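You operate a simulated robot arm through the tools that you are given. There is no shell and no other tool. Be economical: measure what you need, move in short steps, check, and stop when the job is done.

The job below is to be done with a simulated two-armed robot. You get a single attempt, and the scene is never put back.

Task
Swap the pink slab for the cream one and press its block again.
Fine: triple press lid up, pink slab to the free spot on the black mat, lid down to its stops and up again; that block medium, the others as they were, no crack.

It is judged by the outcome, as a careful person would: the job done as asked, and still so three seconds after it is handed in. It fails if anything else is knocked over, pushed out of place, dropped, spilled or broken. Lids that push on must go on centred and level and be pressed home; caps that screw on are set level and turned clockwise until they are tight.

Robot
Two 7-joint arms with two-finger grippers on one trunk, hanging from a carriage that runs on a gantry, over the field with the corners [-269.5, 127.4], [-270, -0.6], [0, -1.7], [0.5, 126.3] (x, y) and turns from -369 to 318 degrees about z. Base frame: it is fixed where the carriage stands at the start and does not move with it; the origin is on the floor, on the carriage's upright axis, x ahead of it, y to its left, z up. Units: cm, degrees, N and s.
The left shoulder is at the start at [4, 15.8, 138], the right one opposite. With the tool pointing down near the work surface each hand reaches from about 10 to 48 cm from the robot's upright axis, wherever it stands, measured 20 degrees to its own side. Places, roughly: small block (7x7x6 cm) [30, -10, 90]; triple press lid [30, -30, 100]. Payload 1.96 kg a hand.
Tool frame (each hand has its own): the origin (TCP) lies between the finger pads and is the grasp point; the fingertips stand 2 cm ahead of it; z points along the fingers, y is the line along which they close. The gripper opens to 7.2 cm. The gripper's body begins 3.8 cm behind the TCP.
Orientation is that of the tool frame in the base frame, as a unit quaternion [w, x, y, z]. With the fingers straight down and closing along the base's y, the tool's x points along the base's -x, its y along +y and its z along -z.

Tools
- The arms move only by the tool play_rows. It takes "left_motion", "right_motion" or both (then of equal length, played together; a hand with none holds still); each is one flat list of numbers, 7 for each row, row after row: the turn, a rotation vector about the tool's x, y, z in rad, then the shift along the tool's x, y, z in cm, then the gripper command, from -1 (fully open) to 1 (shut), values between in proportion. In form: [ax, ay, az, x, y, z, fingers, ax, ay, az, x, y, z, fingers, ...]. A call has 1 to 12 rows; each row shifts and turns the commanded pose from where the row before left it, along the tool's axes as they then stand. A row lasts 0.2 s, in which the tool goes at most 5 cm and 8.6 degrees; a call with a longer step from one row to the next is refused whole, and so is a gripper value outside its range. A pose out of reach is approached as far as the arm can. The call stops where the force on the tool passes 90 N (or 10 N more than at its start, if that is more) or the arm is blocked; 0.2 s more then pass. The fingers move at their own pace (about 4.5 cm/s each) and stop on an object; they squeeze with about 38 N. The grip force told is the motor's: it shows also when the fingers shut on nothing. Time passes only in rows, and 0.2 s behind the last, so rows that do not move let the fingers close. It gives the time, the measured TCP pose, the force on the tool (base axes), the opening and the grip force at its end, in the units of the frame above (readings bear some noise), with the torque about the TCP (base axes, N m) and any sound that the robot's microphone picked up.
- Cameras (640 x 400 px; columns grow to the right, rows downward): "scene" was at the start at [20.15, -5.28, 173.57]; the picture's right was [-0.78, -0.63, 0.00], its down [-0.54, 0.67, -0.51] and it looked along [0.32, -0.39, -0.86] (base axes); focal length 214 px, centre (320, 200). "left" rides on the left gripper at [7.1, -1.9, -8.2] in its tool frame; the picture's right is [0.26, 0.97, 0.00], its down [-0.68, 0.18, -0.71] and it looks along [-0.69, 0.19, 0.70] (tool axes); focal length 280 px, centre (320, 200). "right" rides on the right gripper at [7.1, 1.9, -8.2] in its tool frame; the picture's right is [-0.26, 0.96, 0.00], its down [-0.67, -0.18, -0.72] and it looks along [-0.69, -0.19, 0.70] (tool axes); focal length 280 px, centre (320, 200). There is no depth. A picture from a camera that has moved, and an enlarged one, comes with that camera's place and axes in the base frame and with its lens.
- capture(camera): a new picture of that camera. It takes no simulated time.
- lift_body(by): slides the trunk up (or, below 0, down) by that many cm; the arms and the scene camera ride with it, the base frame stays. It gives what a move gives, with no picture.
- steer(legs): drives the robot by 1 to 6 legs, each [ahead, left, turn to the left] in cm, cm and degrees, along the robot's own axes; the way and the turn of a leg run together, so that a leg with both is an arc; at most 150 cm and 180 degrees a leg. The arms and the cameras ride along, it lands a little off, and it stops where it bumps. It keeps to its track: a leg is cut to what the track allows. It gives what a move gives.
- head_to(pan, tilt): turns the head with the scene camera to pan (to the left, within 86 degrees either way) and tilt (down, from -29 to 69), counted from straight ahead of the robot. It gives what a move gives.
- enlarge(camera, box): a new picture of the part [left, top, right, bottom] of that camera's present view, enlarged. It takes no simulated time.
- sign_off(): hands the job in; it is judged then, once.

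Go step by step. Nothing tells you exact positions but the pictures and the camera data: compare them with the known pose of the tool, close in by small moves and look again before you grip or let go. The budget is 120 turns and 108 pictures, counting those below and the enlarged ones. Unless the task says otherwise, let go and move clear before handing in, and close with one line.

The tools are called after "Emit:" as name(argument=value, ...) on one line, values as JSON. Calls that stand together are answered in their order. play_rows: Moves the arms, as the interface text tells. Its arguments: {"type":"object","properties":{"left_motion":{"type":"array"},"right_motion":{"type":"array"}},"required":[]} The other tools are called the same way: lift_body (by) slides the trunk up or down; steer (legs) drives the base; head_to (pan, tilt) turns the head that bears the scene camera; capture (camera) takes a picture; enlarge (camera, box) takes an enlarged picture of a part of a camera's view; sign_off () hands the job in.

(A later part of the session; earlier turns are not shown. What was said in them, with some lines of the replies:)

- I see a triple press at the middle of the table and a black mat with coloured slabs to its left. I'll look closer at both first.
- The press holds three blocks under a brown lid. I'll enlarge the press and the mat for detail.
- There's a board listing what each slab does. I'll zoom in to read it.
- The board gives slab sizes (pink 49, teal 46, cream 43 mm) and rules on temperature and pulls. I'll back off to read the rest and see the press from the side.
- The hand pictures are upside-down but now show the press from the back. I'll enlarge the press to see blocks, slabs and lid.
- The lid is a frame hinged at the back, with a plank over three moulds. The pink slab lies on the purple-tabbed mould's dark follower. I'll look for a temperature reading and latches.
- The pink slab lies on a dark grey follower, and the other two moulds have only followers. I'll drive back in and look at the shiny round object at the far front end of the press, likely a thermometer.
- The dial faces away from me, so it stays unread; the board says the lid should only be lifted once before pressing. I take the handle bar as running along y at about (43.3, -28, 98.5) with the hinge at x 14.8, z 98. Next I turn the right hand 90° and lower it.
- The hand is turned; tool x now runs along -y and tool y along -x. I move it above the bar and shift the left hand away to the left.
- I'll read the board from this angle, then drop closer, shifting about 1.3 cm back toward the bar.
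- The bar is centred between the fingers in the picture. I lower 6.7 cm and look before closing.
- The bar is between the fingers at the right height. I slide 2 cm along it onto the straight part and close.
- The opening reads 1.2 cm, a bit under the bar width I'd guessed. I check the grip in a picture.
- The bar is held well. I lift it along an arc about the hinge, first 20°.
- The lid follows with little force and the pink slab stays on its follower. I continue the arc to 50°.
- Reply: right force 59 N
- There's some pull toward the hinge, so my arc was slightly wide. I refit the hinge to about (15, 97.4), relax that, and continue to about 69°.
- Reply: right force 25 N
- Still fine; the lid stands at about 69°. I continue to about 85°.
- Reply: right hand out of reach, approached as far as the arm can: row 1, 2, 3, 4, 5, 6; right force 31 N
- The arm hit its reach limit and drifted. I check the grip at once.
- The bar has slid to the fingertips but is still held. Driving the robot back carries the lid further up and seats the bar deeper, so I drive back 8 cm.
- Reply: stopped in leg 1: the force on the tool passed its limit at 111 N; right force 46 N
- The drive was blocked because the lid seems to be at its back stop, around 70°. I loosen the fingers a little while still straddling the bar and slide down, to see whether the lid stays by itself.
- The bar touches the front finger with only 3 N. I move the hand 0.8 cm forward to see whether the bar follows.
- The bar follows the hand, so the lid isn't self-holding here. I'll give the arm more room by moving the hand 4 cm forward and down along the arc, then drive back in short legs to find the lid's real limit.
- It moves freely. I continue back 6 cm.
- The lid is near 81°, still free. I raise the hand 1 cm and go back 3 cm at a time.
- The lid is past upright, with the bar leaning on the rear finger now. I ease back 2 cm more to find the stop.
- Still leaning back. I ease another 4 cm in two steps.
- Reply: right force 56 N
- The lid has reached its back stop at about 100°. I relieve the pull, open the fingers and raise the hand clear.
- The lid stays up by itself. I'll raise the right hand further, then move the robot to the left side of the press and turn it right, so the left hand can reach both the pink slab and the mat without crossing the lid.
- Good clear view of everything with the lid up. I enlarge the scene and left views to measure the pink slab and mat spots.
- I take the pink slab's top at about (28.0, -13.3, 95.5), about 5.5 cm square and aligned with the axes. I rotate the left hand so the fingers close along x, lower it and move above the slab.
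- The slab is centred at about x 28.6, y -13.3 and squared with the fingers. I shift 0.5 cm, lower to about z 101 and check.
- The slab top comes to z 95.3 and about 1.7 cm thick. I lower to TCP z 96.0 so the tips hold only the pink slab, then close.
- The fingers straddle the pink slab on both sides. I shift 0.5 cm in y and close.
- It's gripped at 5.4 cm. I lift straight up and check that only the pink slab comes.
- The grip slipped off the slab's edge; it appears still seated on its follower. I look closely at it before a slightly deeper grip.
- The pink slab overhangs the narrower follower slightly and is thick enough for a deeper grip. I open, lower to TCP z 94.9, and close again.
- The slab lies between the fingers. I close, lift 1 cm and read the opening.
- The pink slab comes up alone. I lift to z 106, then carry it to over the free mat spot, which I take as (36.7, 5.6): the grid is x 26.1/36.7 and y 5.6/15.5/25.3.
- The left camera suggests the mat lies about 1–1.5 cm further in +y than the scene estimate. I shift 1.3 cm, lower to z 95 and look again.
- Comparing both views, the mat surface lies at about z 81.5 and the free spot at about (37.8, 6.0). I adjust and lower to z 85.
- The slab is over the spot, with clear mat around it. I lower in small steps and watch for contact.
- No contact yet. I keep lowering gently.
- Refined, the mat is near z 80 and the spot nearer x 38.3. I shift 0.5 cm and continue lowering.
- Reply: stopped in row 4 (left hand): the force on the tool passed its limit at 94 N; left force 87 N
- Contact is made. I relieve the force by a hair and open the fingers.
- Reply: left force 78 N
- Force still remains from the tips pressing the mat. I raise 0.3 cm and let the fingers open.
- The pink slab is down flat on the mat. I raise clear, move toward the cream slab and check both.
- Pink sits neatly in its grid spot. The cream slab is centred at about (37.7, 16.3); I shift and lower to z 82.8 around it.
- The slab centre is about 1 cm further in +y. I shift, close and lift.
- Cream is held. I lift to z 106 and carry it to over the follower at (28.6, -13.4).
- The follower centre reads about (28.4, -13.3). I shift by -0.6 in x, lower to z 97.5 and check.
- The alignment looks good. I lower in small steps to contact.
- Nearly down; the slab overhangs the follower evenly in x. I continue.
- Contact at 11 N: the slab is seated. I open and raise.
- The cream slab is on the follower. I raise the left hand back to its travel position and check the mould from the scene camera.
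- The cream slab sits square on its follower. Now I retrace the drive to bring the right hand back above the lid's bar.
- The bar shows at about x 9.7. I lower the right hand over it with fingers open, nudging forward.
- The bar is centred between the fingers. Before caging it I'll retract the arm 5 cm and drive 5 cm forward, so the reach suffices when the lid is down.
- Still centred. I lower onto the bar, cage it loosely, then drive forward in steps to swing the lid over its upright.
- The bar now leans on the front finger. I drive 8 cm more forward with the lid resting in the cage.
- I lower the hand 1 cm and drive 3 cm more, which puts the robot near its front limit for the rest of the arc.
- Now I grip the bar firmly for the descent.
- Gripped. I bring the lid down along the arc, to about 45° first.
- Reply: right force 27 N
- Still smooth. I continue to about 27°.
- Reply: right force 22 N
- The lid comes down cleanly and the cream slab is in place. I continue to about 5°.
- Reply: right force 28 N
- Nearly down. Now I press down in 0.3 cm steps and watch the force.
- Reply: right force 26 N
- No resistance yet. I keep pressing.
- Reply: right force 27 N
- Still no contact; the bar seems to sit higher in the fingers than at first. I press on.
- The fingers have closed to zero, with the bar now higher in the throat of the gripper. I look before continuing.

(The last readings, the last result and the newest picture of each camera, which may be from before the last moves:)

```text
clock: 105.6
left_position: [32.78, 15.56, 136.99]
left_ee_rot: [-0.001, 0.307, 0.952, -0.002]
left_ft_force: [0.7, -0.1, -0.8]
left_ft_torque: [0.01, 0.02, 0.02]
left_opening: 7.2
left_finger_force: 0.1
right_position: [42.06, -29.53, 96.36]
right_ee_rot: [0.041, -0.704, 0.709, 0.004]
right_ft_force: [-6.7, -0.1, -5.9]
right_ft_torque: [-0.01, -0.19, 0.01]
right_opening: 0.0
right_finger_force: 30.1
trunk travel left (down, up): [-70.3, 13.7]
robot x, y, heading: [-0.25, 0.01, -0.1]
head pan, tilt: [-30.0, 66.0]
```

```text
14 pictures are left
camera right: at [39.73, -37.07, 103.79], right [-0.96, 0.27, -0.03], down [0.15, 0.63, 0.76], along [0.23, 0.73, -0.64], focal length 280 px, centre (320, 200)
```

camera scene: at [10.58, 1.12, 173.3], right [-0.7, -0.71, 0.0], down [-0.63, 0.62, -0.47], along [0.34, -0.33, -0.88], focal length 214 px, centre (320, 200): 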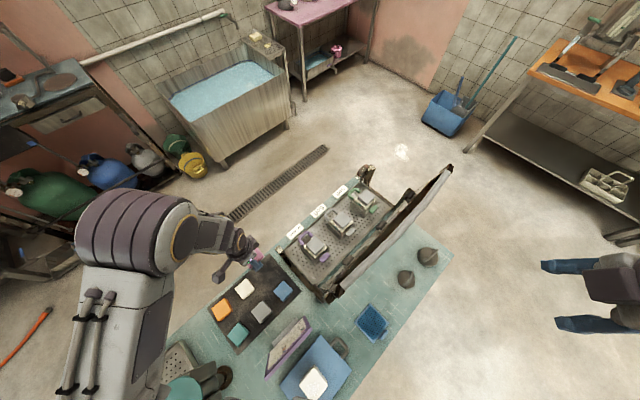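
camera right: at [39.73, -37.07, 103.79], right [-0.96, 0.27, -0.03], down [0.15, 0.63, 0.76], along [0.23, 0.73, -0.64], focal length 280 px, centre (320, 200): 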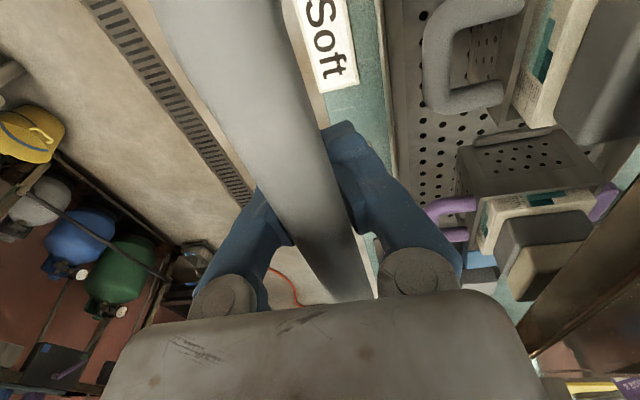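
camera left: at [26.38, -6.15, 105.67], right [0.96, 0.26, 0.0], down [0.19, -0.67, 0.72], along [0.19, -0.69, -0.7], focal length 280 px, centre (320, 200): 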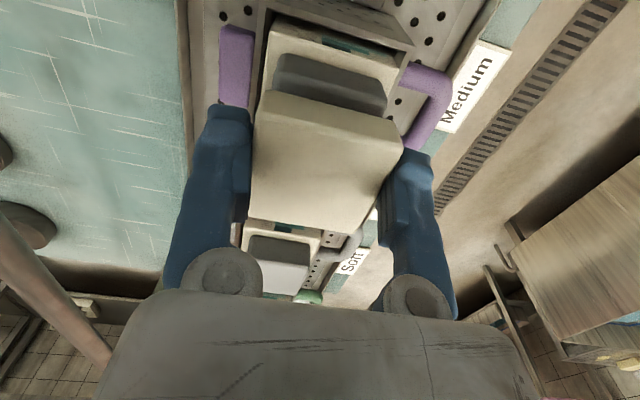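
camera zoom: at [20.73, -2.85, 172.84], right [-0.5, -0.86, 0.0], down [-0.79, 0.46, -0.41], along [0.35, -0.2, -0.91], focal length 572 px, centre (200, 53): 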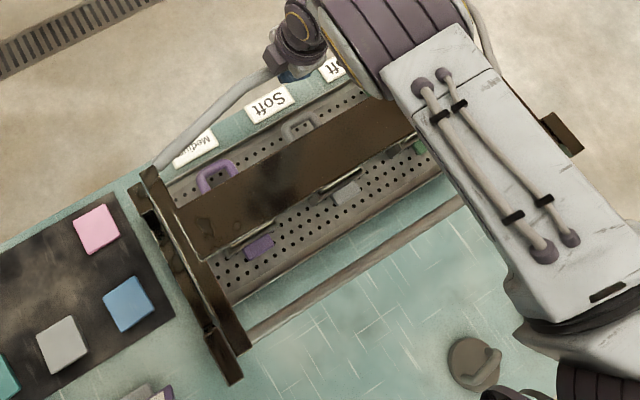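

The bar lies in the gripper's throat, so the palm will press it. I keep pressing down in small steps.

Emit:
play_rows(right_motion=[0, 0, 0, 0, 0, 0.3, 1, 0, 0, 0, 0, 0, 0.3, 1, 0, 0, 0, 0, 0, 0.3, 1, 0, 0, 0, 0, 0, 0.3, 1, 0, 0, 0, 0, 0, 0, 1])

```text
clock: 106.8
left_position: [32.69, 15.51, 136.87]
left_ee_rot: [0.0, 0.307, 0.952, -0.002]
left_ft_force: [0.3, 0.3, 0.0]
left_ft_torque: [-0.02, 0.04, -0.01]
left_opening: 7.21
left_finger_force: 0.0
right_position: [42.19, -29.36, 95.1]
right_ee_rot: [0.04, -0.704, 0.709, 0.004]
right_ft_force: [0.2, -1.0, 0.3]
right_ft_torque: [0.01, 0.02, -0.05]
right_opening: 0.01
right_finger_force: 29.5
trunk travel left (down, up): [-70.3, 13.7]
robot x, y, heading: [-0.34, 0.41, -0.1]
head pan, tilt: [-30.0, 66.0]
```

The lid now rests free on the slab. I continue until the palm takes the bar and presses.

Emit:
play_rows(right_motion=[0, 0, 0, 0, 0, 0.3, 1, 0, 0, 0, 0, 0, 0.3, 1, 0, 0, 0, 0, 0, 0.2, 1, 0, 0, 0, 0, 0, 0.2, 1, 0, 0, 0, 0, 0, 0.2, 1, 0, 0, 0, 0, 0, 0, 1])

Emit:
capture(camera="right")

```text
clock: 108.2
left_position: [32.82, 15.47, 136.9]
left_ee_rot: [0.0, 0.307, 0.952, -0.001]
left_ft_force: [0.0, 0.1, 0.0]
left_ft_torque: [0.0, 0.03, 0.0]
left_opening: 7.22
left_finger_force: 0.1
right_position: [42.23, -29.24, 93.91]
right_ee_rot: [0.041, -0.704, 0.709, 0.004]
right_ft_force: [-1.8, 0.2, 4.8]
right_ft_torque: [-0.17, -0.06, -0.06]
right_opening: 0.01
right_finger_force: 29.6
trunk travel left (down, up): [-70.3, 13.7]
robot x, y, heading: [-0.17, -0.06, -0.1]
head pan, tilt: [-30.0, 66.0]
```

```text
13 pictures are left
camera right: at [40.0, -36.86, 101.48], right [-0.96, 0.27, -0.03], down [0.15, 0.63, 0.76], along [0.23, 0.73, -0.64], focal length 280 px, centre (320, 200)
```

right: 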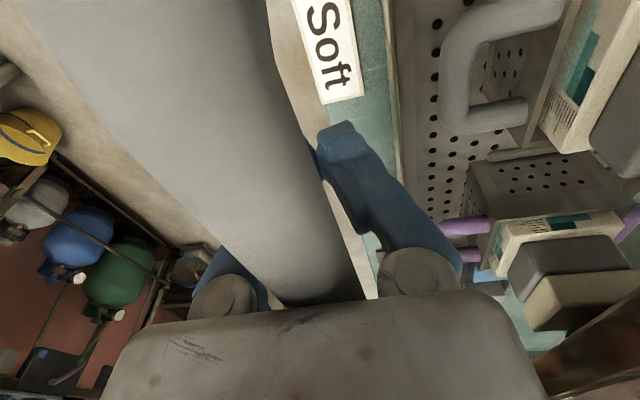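

Contact begins at about 5 N. I press on in 0.2 cm steps until it stops.

Emit:
play_rows(right_motion=[0, 0, 0, 0, 0, 0.15, 1, 0, 0, 0, 0, 0, 0.15, 1, 0, 0, 0, 0, 0, 0.15, 1, 0, 0, 0, 0, 0, 0.15, 1, 0, 0, 0, 0, 0, 0, 1])

```text
clock: 109.0
left_position: [32.55, 15.37, 136.92]
left_ee_rot: [0.001, 0.307, 0.952, -0.002]
left_ft_force: [0.2, 0.3, -0.5]
left_ft_torque: [0.03, 0.04, 0.0]
left_opening: 7.22
left_finger_force: 0.1
right_position: [42.43, -29.32, 93.71]
right_ee_rot: [0.04, -0.704, 0.709, 0.004]
right_ft_force: [-26.9, 10.4, 60.8]
right_ft_torque: [-2.27, -1.13, -0.85]
right_opening: 0.02
right_finger_force: 29.1
trunk travel left (down, up): [-70.3, 13.7]
robot x, y, heading: [-0.33, 0.01, -0.0]
head pan, tilt: [-30.0, 66.0]
stopped in row 3 (right hand): the force on the tool passed its limit at 99 N (the readings are from after the stop); the commanded pose is now the measured one
```

It stopped at 99 N. I check in the scene picture whether the lid is on its stops.

Emit:
enlarge(camera="scene", box=[280, 220, 390, 320])

```text
4.00 times, centred on (335, 270) of scene
camera zoom: at [20.64, -2.88, 172.9], right [-0.5, -0.86, 0.0], down [-0.79, 0.46, -0.41], along [0.35, -0.21, -0.91], focal length 858 px, centre (260, -80)
```

zoom: 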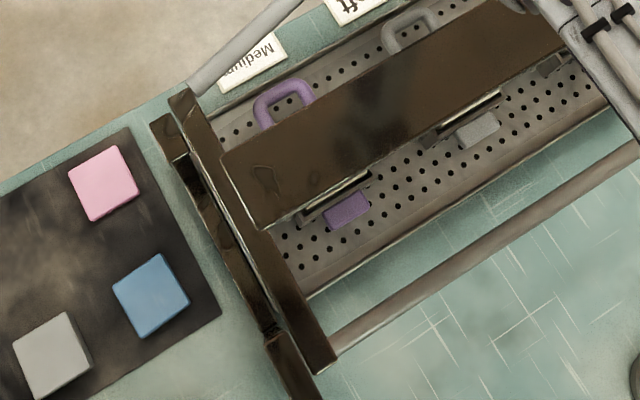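

From above it's hard to judge. The left hand's camera may see the stop post from the side.

Emit:
capture(camera="left")

```text
11 pictures are left
camera left: at [25.71, 18.11, 145.21], right [0.35, 0.94, 0.0], down [0.66, -0.24, 0.72], along [0.67, -0.25, -0.7], focal length 280 px, centre (320, 200)
```

left: 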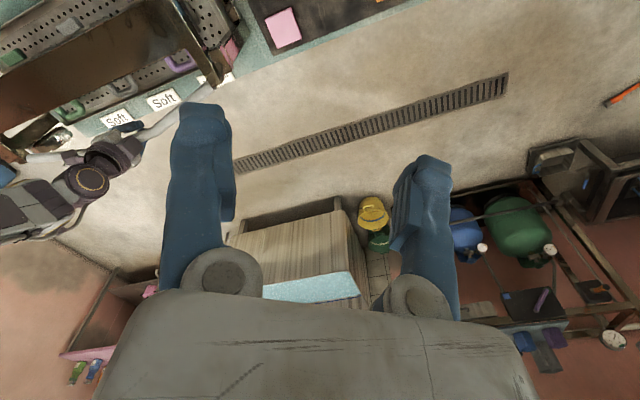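

Emit:
enlarge(camera="left", box=[120, 0, 264, 100])

```text
4.00 times, centred on (192, 50) of left
camera zoom: at [25.71, 18.11, 145.21], right [0.35, 0.94, 0.0], down [0.66, -0.24, 0.72], along [0.67, -0.25, -0.7], focal length 1122 px, centre (832, 800)
```

zoom: 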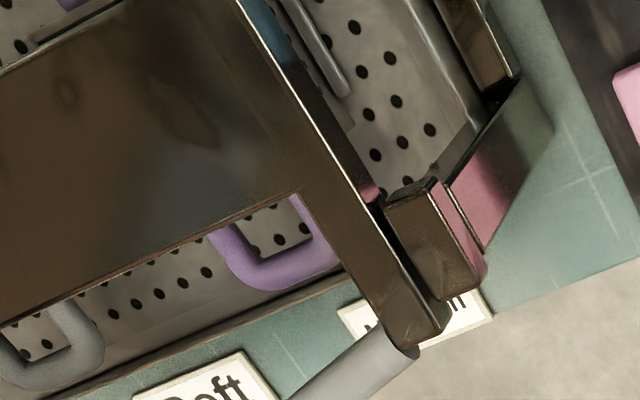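

The lid arm looks down beside its post, and the hard stop after only 0.2 cm suggests a rigid stop. I press and hold once more to make sure it's fully home.

Emit:
play_rows(right_motion=[0, 0, 0, 0, 0, 0.04, 1, 0, 0, 0, 0, 0, 0.02, 1, 0, 0, 0, 0, 0, 0, 1, 0, 0, 0, 0, 0, 0, 1, 0, 0, 0, 0, 0, 0, 1])

Emit:
enlarge(camera="right", box=[400, 130, 640, 380])

```text
clock: 109.5
left_position: [32.58, 15.41, 136.76]
left_ee_rot: [0.0, 0.308, 0.952, -0.001]
left_ft_force: [-0.3, 1.0, -0.5]
left_ft_torque: [0.0, -0.01, 0.03]
left_opening: 7.22
left_finger_force: 0.0
right_position: [42.4, -29.35, 93.8]
right_ee_rot: [0.041, -0.704, 0.709, 0.003]
right_ft_force: [-25.1, 6.7, 54.5]
right_ft_torque: [-1.89, -1.03, -0.74]
right_opening: 0.03
right_finger_force: 29.6
trunk travel left (down, up): [-70.3, 13.7]
robot x, y, heading: [-0.56, 0.42, -0.4]
head pan, tilt: [-30.0, 66.0]
stopped in row 2 (right hand): the force on the tool passed its limit at 92 N (the readings are from after the stop); the commanded pose is now the measured one
```

```text
1.60 times, centred on (520, 255) of right
camera zoom: at [40.04, -36.88, 101.43], right [-0.96, 0.27, -0.04], down [0.15, 0.63, 0.77], along [0.23, 0.73, -0.64], focal length 449 px, centre (0, 112)
```

zoom: 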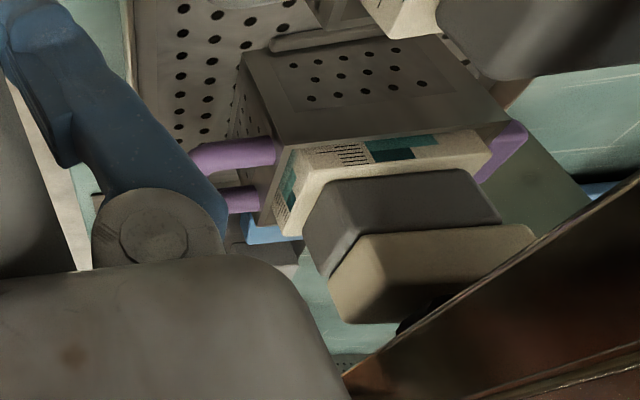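

Contact forces put the load at the palm on the bar, and the bar is lower than at the start, so the lid is home. The closed fingers hook beneath the bar, so I now lift the lid along the arc again.

Emit:
play_rows(right_motion=[0, 0, 0, 0, 0, -0.9, 1, 0, 0, 0, 0, 0, -0.9, 1, 0, 0, 0, 0, 0, -0.9, 1, 0, 0, 0, -0.06, 0, -1.413, 1, 0, 0, 0, -0.06, 0.07, -1.409, 1, 0, 0, 0, -0.06, 0.14, -1.401, 1, 0, 0, 0, -0.06, 0.21, -1.39, 1, 0, 0, 0, -0.06, 0.285, -1.375, 1, 0, 0, 0, -0.06, 0.355, -1.355, 1])

Emit:
capture(camera="right")

```text
clock: 111.5
left_position: [32.42, 15.69, 137.0]
left_ee_rot: [-0.002, 0.307, 0.952, 0.0]
left_ft_force: [-0.7, 1.3, 0.1]
left_ft_torque: [0.07, 0.01, 0.02]
left_opening: 7.21
left_finger_force: 0.0
right_position: [40.67, -29.45, 104.52]
right_ee_rot: [0.042, -0.704, 0.709, 0.005]
right_ft_force: [-11.6, 5.9, -12.6]
right_ft_torque: [-0.21, -0.31, 0.04]
right_opening: 0.58
right_finger_force: 29.7
trunk travel left (down, up): [-70.3, 13.7]
robot x, y, heading: [-0.42, 0.35, -0.1]
head pan, tilt: [-30.0, 66.0]
```

```text
8 pictures are left
camera right: at [38.26, -36.93, 112.19], right [-0.96, 0.27, -0.03], down [0.15, 0.62, 0.77], along [0.23, 0.73, -0.64], focal length 280 px, centre (320, 200)
```

right: 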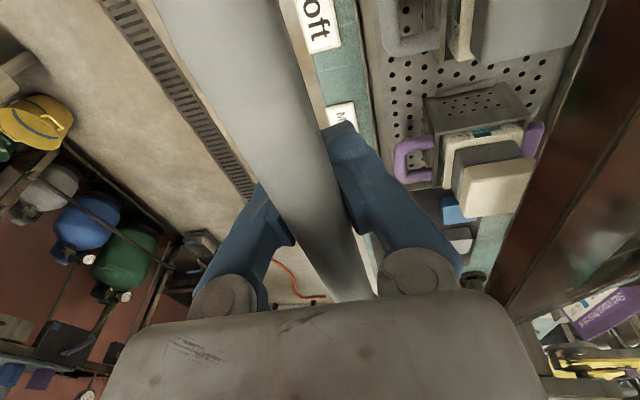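

The lid follows again. I continue the arc to about 54°.

Emit:
play_rows(right_motion=[0, 0, 0, -0.06, 0.45, -1.332, 1, 0, 0, 0, -0.06, 0.52, -1.306, 1, 0, 0, 0, -0.06, 0.59, -1.276, 1, 0, 0, 0, -0.05, 0.655, -1.242, 1, 0, 0, 0, -0.05, 0.72, -1.205, 1, 0, 0, 0, -0.05, 0.78, -1.165, 1, 0, 0, 0, -0.05, 0.84, -1.121, 1, 0, 0, 0, -0.05, 0.9, -1.075, 1, 0, 0, 0, -0.05, 0.96, -1.025, 1, 0, 0, 0, -0.04, 1.01, -0.973, 1, 0, 0, 0, -0.04, 1.06, -0.918, 1, 0, 0, 0, -0.04, 1.11, -0.86, 1])

```text
clock: 114.1
left_position: [32.81, 15.57, 136.94]
left_ee_rot: [0.001, 0.307, 0.952, -0.001]
left_ft_force: [-0.2, 0.1, -1.0]
left_ft_torque: [-0.03, 0.01, -0.01]
left_opening: 7.21
left_finger_force: 0.1
right_position: [30.41, -29.82, 117.78]
right_ee_rot: [0.043, -0.705, 0.708, 0.003]
right_ft_force: [6.3, -0.4, 1.6]
right_ft_torque: [0.05, 0.17, -0.08]
right_opening: 0.0
right_finger_force: 29.5
trunk travel left (down, up): [-70.3, 13.7]
robot x, y, heading: [-0.49, 0.58, -0.3]
head pan, tilt: [-30.0, 66.0]
```

The bar stays captured. I take it three more rows, then start driving back as before.

Emit:
play_rows(right_motion=[0, 0, 0, -0.04, 1.165, -0.801, 1, 0, 0, 0, -0.03, 1.205, -0.739, 1, 0, 0, 0, -0.03, 1.242, -0.674, 1])

Emit:
steer(legs=[[-3, 0, 0]])

Emit:
play_rows(right_motion=[0, 0, 0, 0, 0, -0.5, 1, 0, 0, 0, 0, 0, -0.5, 1])

Emit:
capture(camera="right")

```text
clock: 114.9
left_position: [32.66, 15.52, 136.95]
left_ee_rot: [0.001, 0.307, 0.952, -0.002]
left_ft_force: [0.7, 0.2, -0.4]
left_ft_torque: [0.01, 0.02, 0.01]
left_opening: 7.2
left_finger_force: 0.1
right_position: [26.86, -29.74, 119.69]
right_ee_rot: [0.042, -0.704, 0.709, 0.004]
right_ft_force: [3.4, -0.1, -0.6]
right_ft_torque: [0.03, 0.11, -0.02]
right_opening: 0.01
right_finger_force: 29.2
trunk travel left (down, up): [-70.3, 13.7]
robot x, y, heading: [-0.59, 0.11, -0.3]
head pan, tilt: [-30.0, 66.0]
```

```text
clock: 115.7
left_position: [29.65, 15.45, 136.99]
left_ee_rot: [0.001, 0.307, 0.952, -0.002]
left_ft_force: [-0.1, 0.0, 0.7]
left_ft_torque: [0.01, -0.01, 0.02]
left_opening: 7.19
left_finger_force: 0.1
right_position: [23.74, -29.8, 119.72]
right_ee_rot: [0.042, -0.704, 0.709, 0.004]
right_ft_force: [2.9, -0.1, -3.0]
right_ft_torque: [-0.02, 0.12, 0.0]
right_opening: 0.0
right_finger_force: 29.7
trunk travel left (down, up): [-70.3, 13.7]
robot x, y, heading: [-3.58, 0.05, -0.0]
head pan, tilt: [-30.0, 66.0]
```

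```text
clock: 116.3
left_position: [29.7, 15.62, 136.97]
left_ee_rot: [0.001, 0.307, 0.952, -0.001]
left_ft_force: [0.7, -0.1, 0.1]
left_ft_torque: [-0.01, 0.02, -0.03]
left_opening: 7.2
left_finger_force: 0.0
right_position: [23.7, -29.8, 120.6]
right_ee_rot: [0.043, -0.705, 0.708, 0.004]
right_ft_force: [2.7, -0.5, -1.9]
right_ft_torque: [0.01, 0.08, -0.04]
right_opening: 0.02
right_finger_force: 29.5
trunk travel left (down, up): [-70.3, 13.7]
robot x, y, heading: [-3.45, 0.6, -0.3]
head pan, tilt: [-30.0, 66.0]
```

```text
7 pictures are left
camera right: at [21.37, -37.35, 128.25], right [-0.96, 0.27, -0.04], down [0.15, 0.63, 0.77], along [0.23, 0.73, -0.64], focal length 280 px, centre (320, 200)
```

right: 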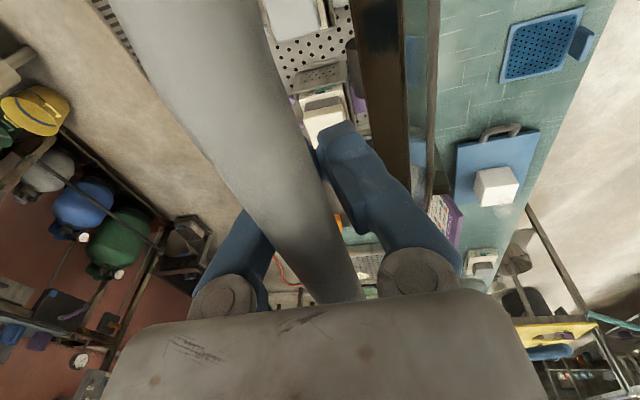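

All good; I continue backing in steps with small raises.

Emit:
steer(legs=[[-3, 0, 0]])

Emit:
play_rows(right_motion=[0, 0, 0, 0, 0, -0.5, 1, 0, 0, 0, 0, 0, -0.5, 1])

Emit:
steer(legs=[[-3, 0, 0]])

Emit:
play_rows(right_motion=[0, 0, 0, 0, 0, -0.4, 1, 0, 0, 0, 0, 0, 0, 1])

Emit:
steer(legs=[[-3, 0, 0]])

Emit:
capture(camera="right")

```text
clock: 117.1
left_position: [26.69, 15.58, 136.93]
left_ee_rot: [0.001, 0.306, 0.952, -0.001]
left_ft_force: [0.6, -0.6, 0.3]
left_ft_torque: [-0.03, 0.0, 0.0]
left_opening: 7.2
left_finger_force: 0.0
right_position: [20.81, -29.8, 120.6]
right_ee_rot: [0.042, -0.704, 0.709, 0.003]
right_ft_force: [2.3, 0.4, -0.7]
right_ft_torque: [-0.01, 0.06, -0.03]
right_opening: 0.01
right_finger_force: 29.7
trunk travel left (down, up): [-70.3, 13.7]
robot x, y, heading: [-6.35, 0.26, -0.6]
head pan, tilt: [-30.0, 66.0]
```

```text
clock: 117.7
left_position: [26.58, 15.55, 136.96]
left_ee_rot: [0.0, 0.306, 0.952, -0.001]
left_ft_force: [0.3, -0.8, 0.0]
left_ft_torque: [0.04, 0.03, -0.01]
left_opening: 7.18
left_finger_force: 0.1
right_position: [20.72, -29.69, 121.63]
right_ee_rot: [0.043, -0.705, 0.708, 0.003]
right_ft_force: [1.5, 0.5, -2.2]
right_ft_torque: [-0.02, 0.04, 0.01]
right_opening: 0.02
right_finger_force: 29.6
trunk travel left (down, up): [-70.3, 13.7]
robot x, y, heading: [-6.21, 0.21, -0.2]
head pan, tilt: [-30.0, 66.0]
```

```text
clock: 118.6
left_position: [23.62, 15.55, 137.06]
left_ee_rot: [0.0, 0.307, 0.952, 0.0]
left_ft_force: [-0.5, 0.6, -0.3]
left_ft_torque: [-0.02, 0.02, 0.01]
left_opening: 7.23
left_finger_force: 0.1
right_position: [17.53, -29.85, 121.59]
right_ee_rot: [0.042, -0.705, 0.708, 0.004]
right_ft_force: [0.8, 0.6, -5.1]
right_ft_torque: [-0.02, 0.1, -0.02]
right_opening: 0.0
right_finger_force: 30.2
trunk travel left (down, up): [-70.3, 13.7]
robot x, y, heading: [-9.56, 0.51, 0.0]
head pan, tilt: [-30.0, 66.0]
```

```text
clock: 119.2
left_position: [23.6, 15.69, 136.97]
left_ee_rot: [0.001, 0.307, 0.952, -0.001]
left_ft_force: [0.1, -1.0, 0.0]
left_ft_torque: [-0.03, -0.05, 0.01]
left_opening: 7.18
left_finger_force: 0.1
right_position: [17.58, -29.78, 122.03]
right_ee_rot: [0.042, -0.705, 0.708, 0.003]
right_ft_force: [1.1, 1.4, -0.7]
right_ft_torque: [-0.04, 0.02, -0.01]
right_opening: 0.0
right_finger_force: 29.3
trunk travel left (down, up): [-70.3, 13.7]
robot x, y, heading: [-9.41, 0.31, -0.3]
head pan, tilt: [-30.0, 66.0]
```

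```text
clock: 120.0
left_position: [20.63, 15.58, 136.94]
left_ee_rot: [0.001, 0.307, 0.952, -0.001]
left_ft_force: [0.3, 0.5, 0.1]
left_ft_torque: [-0.02, 0.02, 0.02]
left_opening: 7.19
left_finger_force: 0.0
right_position: [14.56, -29.85, 122.03]
right_ee_rot: [0.041, -0.705, 0.708, 0.004]
right_ft_force: [0.4, 0.0, 1.0]
right_ft_torque: [-0.02, 0.0, 0.04]
right_opening: 0.01
right_finger_force: 29.7
trunk travel left (down, up): [-70.3, 13.7]
robot x, y, heading: [-12.49, 0.7, -0.3]
head pan, tilt: [-30.0, 66.0]
```

```text
6 pictures are left
camera right: at [12.19, -37.33, 129.59], right [-0.96, 0.27, -0.04], down [0.15, 0.63, 0.77], along [0.23, 0.73, -0.64], focal length 280 px, centre (320, 200)
```

right: 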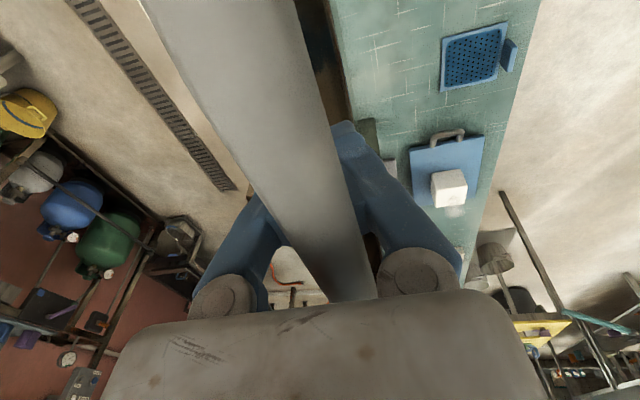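

The lid is upright. I ease it back 4.3 cm toward its stop.

Emit:
steer(legs=[[-2, 0, 0], [-1.3, 0, 0]])

Emit:
steer(legs=[[-1, 0, 0]])

```text
clock: 121.2
left_position: [17.41, 15.64, 136.77]
left_ee_rot: [0.001, 0.306, 0.952, -0.001]
left_ft_force: [-0.5, -0.3, -0.4]
left_ft_torque: [0.0, 0.02, -0.02]
left_opening: 7.21
left_finger_force: 0.1
right_position: [11.13, -29.8, 121.94]
right_ee_rot: [0.042, -0.704, 0.709, 0.004]
right_ft_force: [-1.2, 0.4, 0.3]
right_ft_torque: [-0.02, -0.03, -0.01]
right_opening: 0.0
right_finger_force: 29.6
trunk travel left (down, up): [-70.3, 13.7]
robot x, y, heading: [-15.62, 0.01, -0.2]
head pan, tilt: [-30.0, 66.0]
```

```text
clock: 121.9
left_position: [16.35, 15.61, 136.93]
left_ee_rot: [0.0, 0.307, 0.952, -0.001]
left_ft_force: [0.3, 0.9, -1.0]
left_ft_torque: [0.0, 0.0, 0.02]
left_opening: 7.22
left_finger_force: 0.0
right_position: [10.16, -29.62, 122.01]
right_ee_rot: [0.042, -0.705, 0.708, 0.004]
right_ft_force: [-2.0, -0.1, -0.7]
right_ft_torque: [0.01, -0.04, 0.02]
right_opening: 0.02
right_finger_force: 29.6
trunk travel left (down, up): [-70.3, 13.7]
robot x, y, heading: [-17.29, 0.07, -0.0]
head pan, tilt: [-30.0, 66.0]
```

The lid leans back lightly. I open the fingers gradually to let it settle on the stop, then raise the hand.

Emit:
play_rows(right_motion=[0, 0, 0, 0, 0, 0, 0.7, 0, 0, 0, 0, 0, 0, 0.4, 0, 0, 0, 0, 0, 0, 0.1, 0, 0, 0, 0, 0, 0, -0.2, 0, 0, 0, 0, 0, 0, -0.5, 0, 0, 0, 0, 0, 0, -0.6, 0, 0, 0, 0, 0, -1, -0.6, 0, 0, 0, 0, 0, -2, -0.6])

Emit:
capture(camera="right")

```text
clock: 123.7
left_position: [16.28, 15.6, 137.05]
left_ee_rot: [0.0, 0.307, 0.952, 0.0]
left_ft_force: [0.6, -0.5, -0.4]
left_ft_torque: [0.0, -0.01, -0.01]
left_opening: 7.19
left_finger_force: 0.0
right_position: [10.04, -30.03, 124.94]
right_ee_rot: [0.043, -0.705, 0.708, 0.004]
right_ft_force: [-0.2, 1.1, -0.3]
right_ft_torque: [-0.01, 0.02, 0.02]
right_opening: 5.76
right_finger_force: 0.2
trunk travel left (down, up): [-70.3, 13.7]
robot x, y, heading: [-16.79, -0.06, 0.2]
head pan, tilt: [-30.0, 66.0]
```

```text
5 pictures are left
camera right: at [7.66, -37.55, 132.51], right [-0.96, 0.27, -0.03], down [0.15, 0.63, 0.77], along [0.23, 0.73, -0.64], focal length 280 px, centre (320, 200)
```

right: 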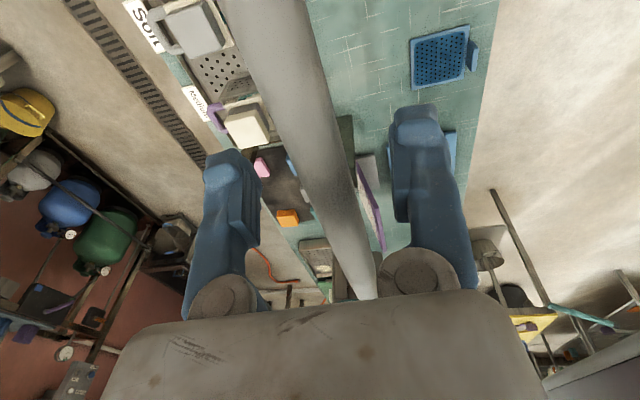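

The lid rests free on its back stop. I raise the hand clear, back off and inspect the block.

Emit:
play_rows(right_motion=[0, 0, 0, 0, 0, -2, -0.6, 0, 0, 0, 0, 0, -3, -0.6, 0, 0, 0, 0, 0, -3, -0.6, 0, 0, 0, 0, 0, -4, -0.6, 0, 0, 0, 0, 0, -4, -0.6])

Emit:
head_to(pan=-25, tilt=50)

Emit:
capture(camera="scene")

```text
clock: 124.9
left_position: [16.32, 15.62, 136.96]
left_ee_rot: [0.001, 0.307, 0.952, -0.001]
left_ft_force: [0.6, -0.4, -0.1]
left_ft_torque: [-0.01, 0.0, 0.0]
left_opening: 7.22
left_finger_force: 0.0
right_position: [9.14, -30.97, 140.8]
right_ee_rot: [0.05, -0.705, 0.708, 0.008]
right_ft_force: [0.6, 0.1, 0.1]
right_ft_torque: [0.01, -0.02, -0.01]
right_opening: 5.76
right_finger_force: 0.1
trunk travel left (down, up): [-70.3, 13.7]
robot x, y, heading: [-16.81, 0.36, -0.1]
head pan, tilt: [-30.0, 66.0]
```

```text
clock: 125.7
left_position: [16.38, 15.55, 136.99]
left_ee_rot: [0.001, 0.307, 0.952, -0.001]
left_ft_force: [0.2, 1.0, 0.2]
left_ft_torque: [0.0, -0.01, 0.0]
left_opening: 7.2
left_finger_force: 0.0
right_position: [9.24, -31.12, 140.57]
right_ee_rot: [0.048, -0.702, 0.71, 0.011]
right_ft_force: [0.0, -0.1, 0.0]
right_ft_torque: [0.01, -0.01, -0.01]
right_opening: 5.77
right_finger_force: 0.1
trunk travel left (down, up): [-70.3, 13.7]
robot x, y, heading: [-16.96, 0.21, -0.1]
head pan, tilt: [-25.0, 50.0]
```

```text
4 pictures are left
camera scene: at [6.14, -3.07, 174.78], right [-0.42, -0.91, 0.0], down [-0.69, 0.33, -0.64], along [0.58, -0.27, -0.77], focal length 214 px, centre (320, 200)
```

scene: 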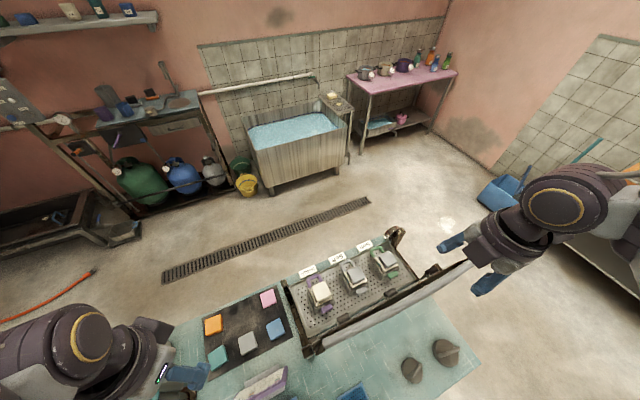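

Emit:
enlarge(camera="scene", box=[290, 235, 418, 325])

```text
4.44 times, centred on (354, 280) of scene
camera zoom: at [6.14, -3.07, 174.78], right [-0.42, -0.91, 0.0], down [-0.69, 0.33, -0.64], along [0.58, -0.27, -0.77], focal length 953 px, centre (169, -156)
```

zoom: 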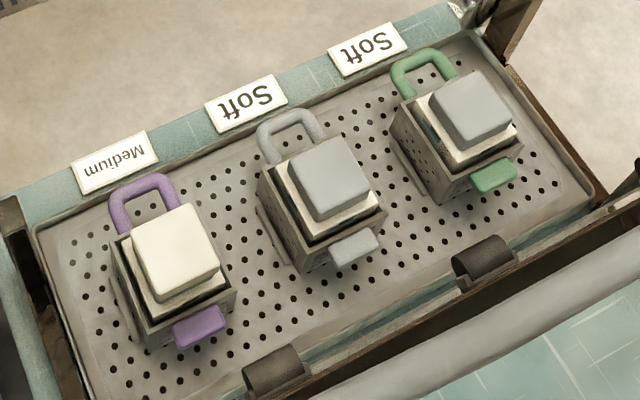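

The purple mould's block now sits lower than the others. I take one closer look for cracks and height.

Emit:
enlarge(camera="scene", box=[302, 268, 374, 316])

```text
8.33 times, centred on (338, 292) of scene
camera zoom: at [6.14, -3.07, 174.78], right [-0.42, -0.91, 0.0], down [-0.69, 0.33, -0.64], along [0.58, -0.27, -0.77], focal length 1787 px, centre (170, -567)
```

zoom: 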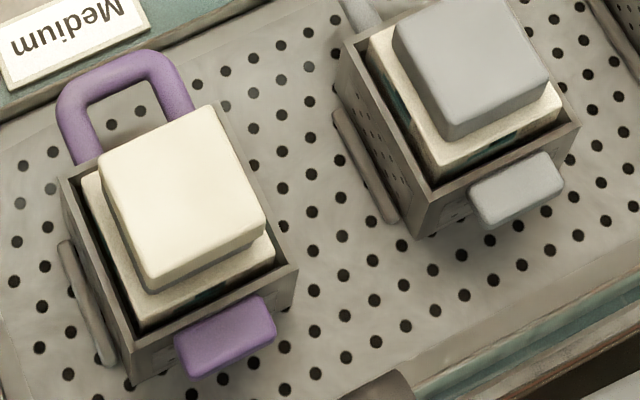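

The purple block is now visibly lower than its neighbours with no crack showing. Cream is on it, pink is in the free mat spot, the lid is up and both hands are clear, so I hand in.

Emit:
sign_off()

```text
The job is handed in.
```

I swapped the pink slab for the cream one, pressed its block with the lid down until it stopped hard, and raised the lid again. The pink slab is in the free spot on the mat. In the last picture the pressed block sits lower than the other two and shows no crack. I judged medium from the board (cream leaves 43 mm) and that lower height; I did not measure it, and I could not see the press's dial to check the temperature.
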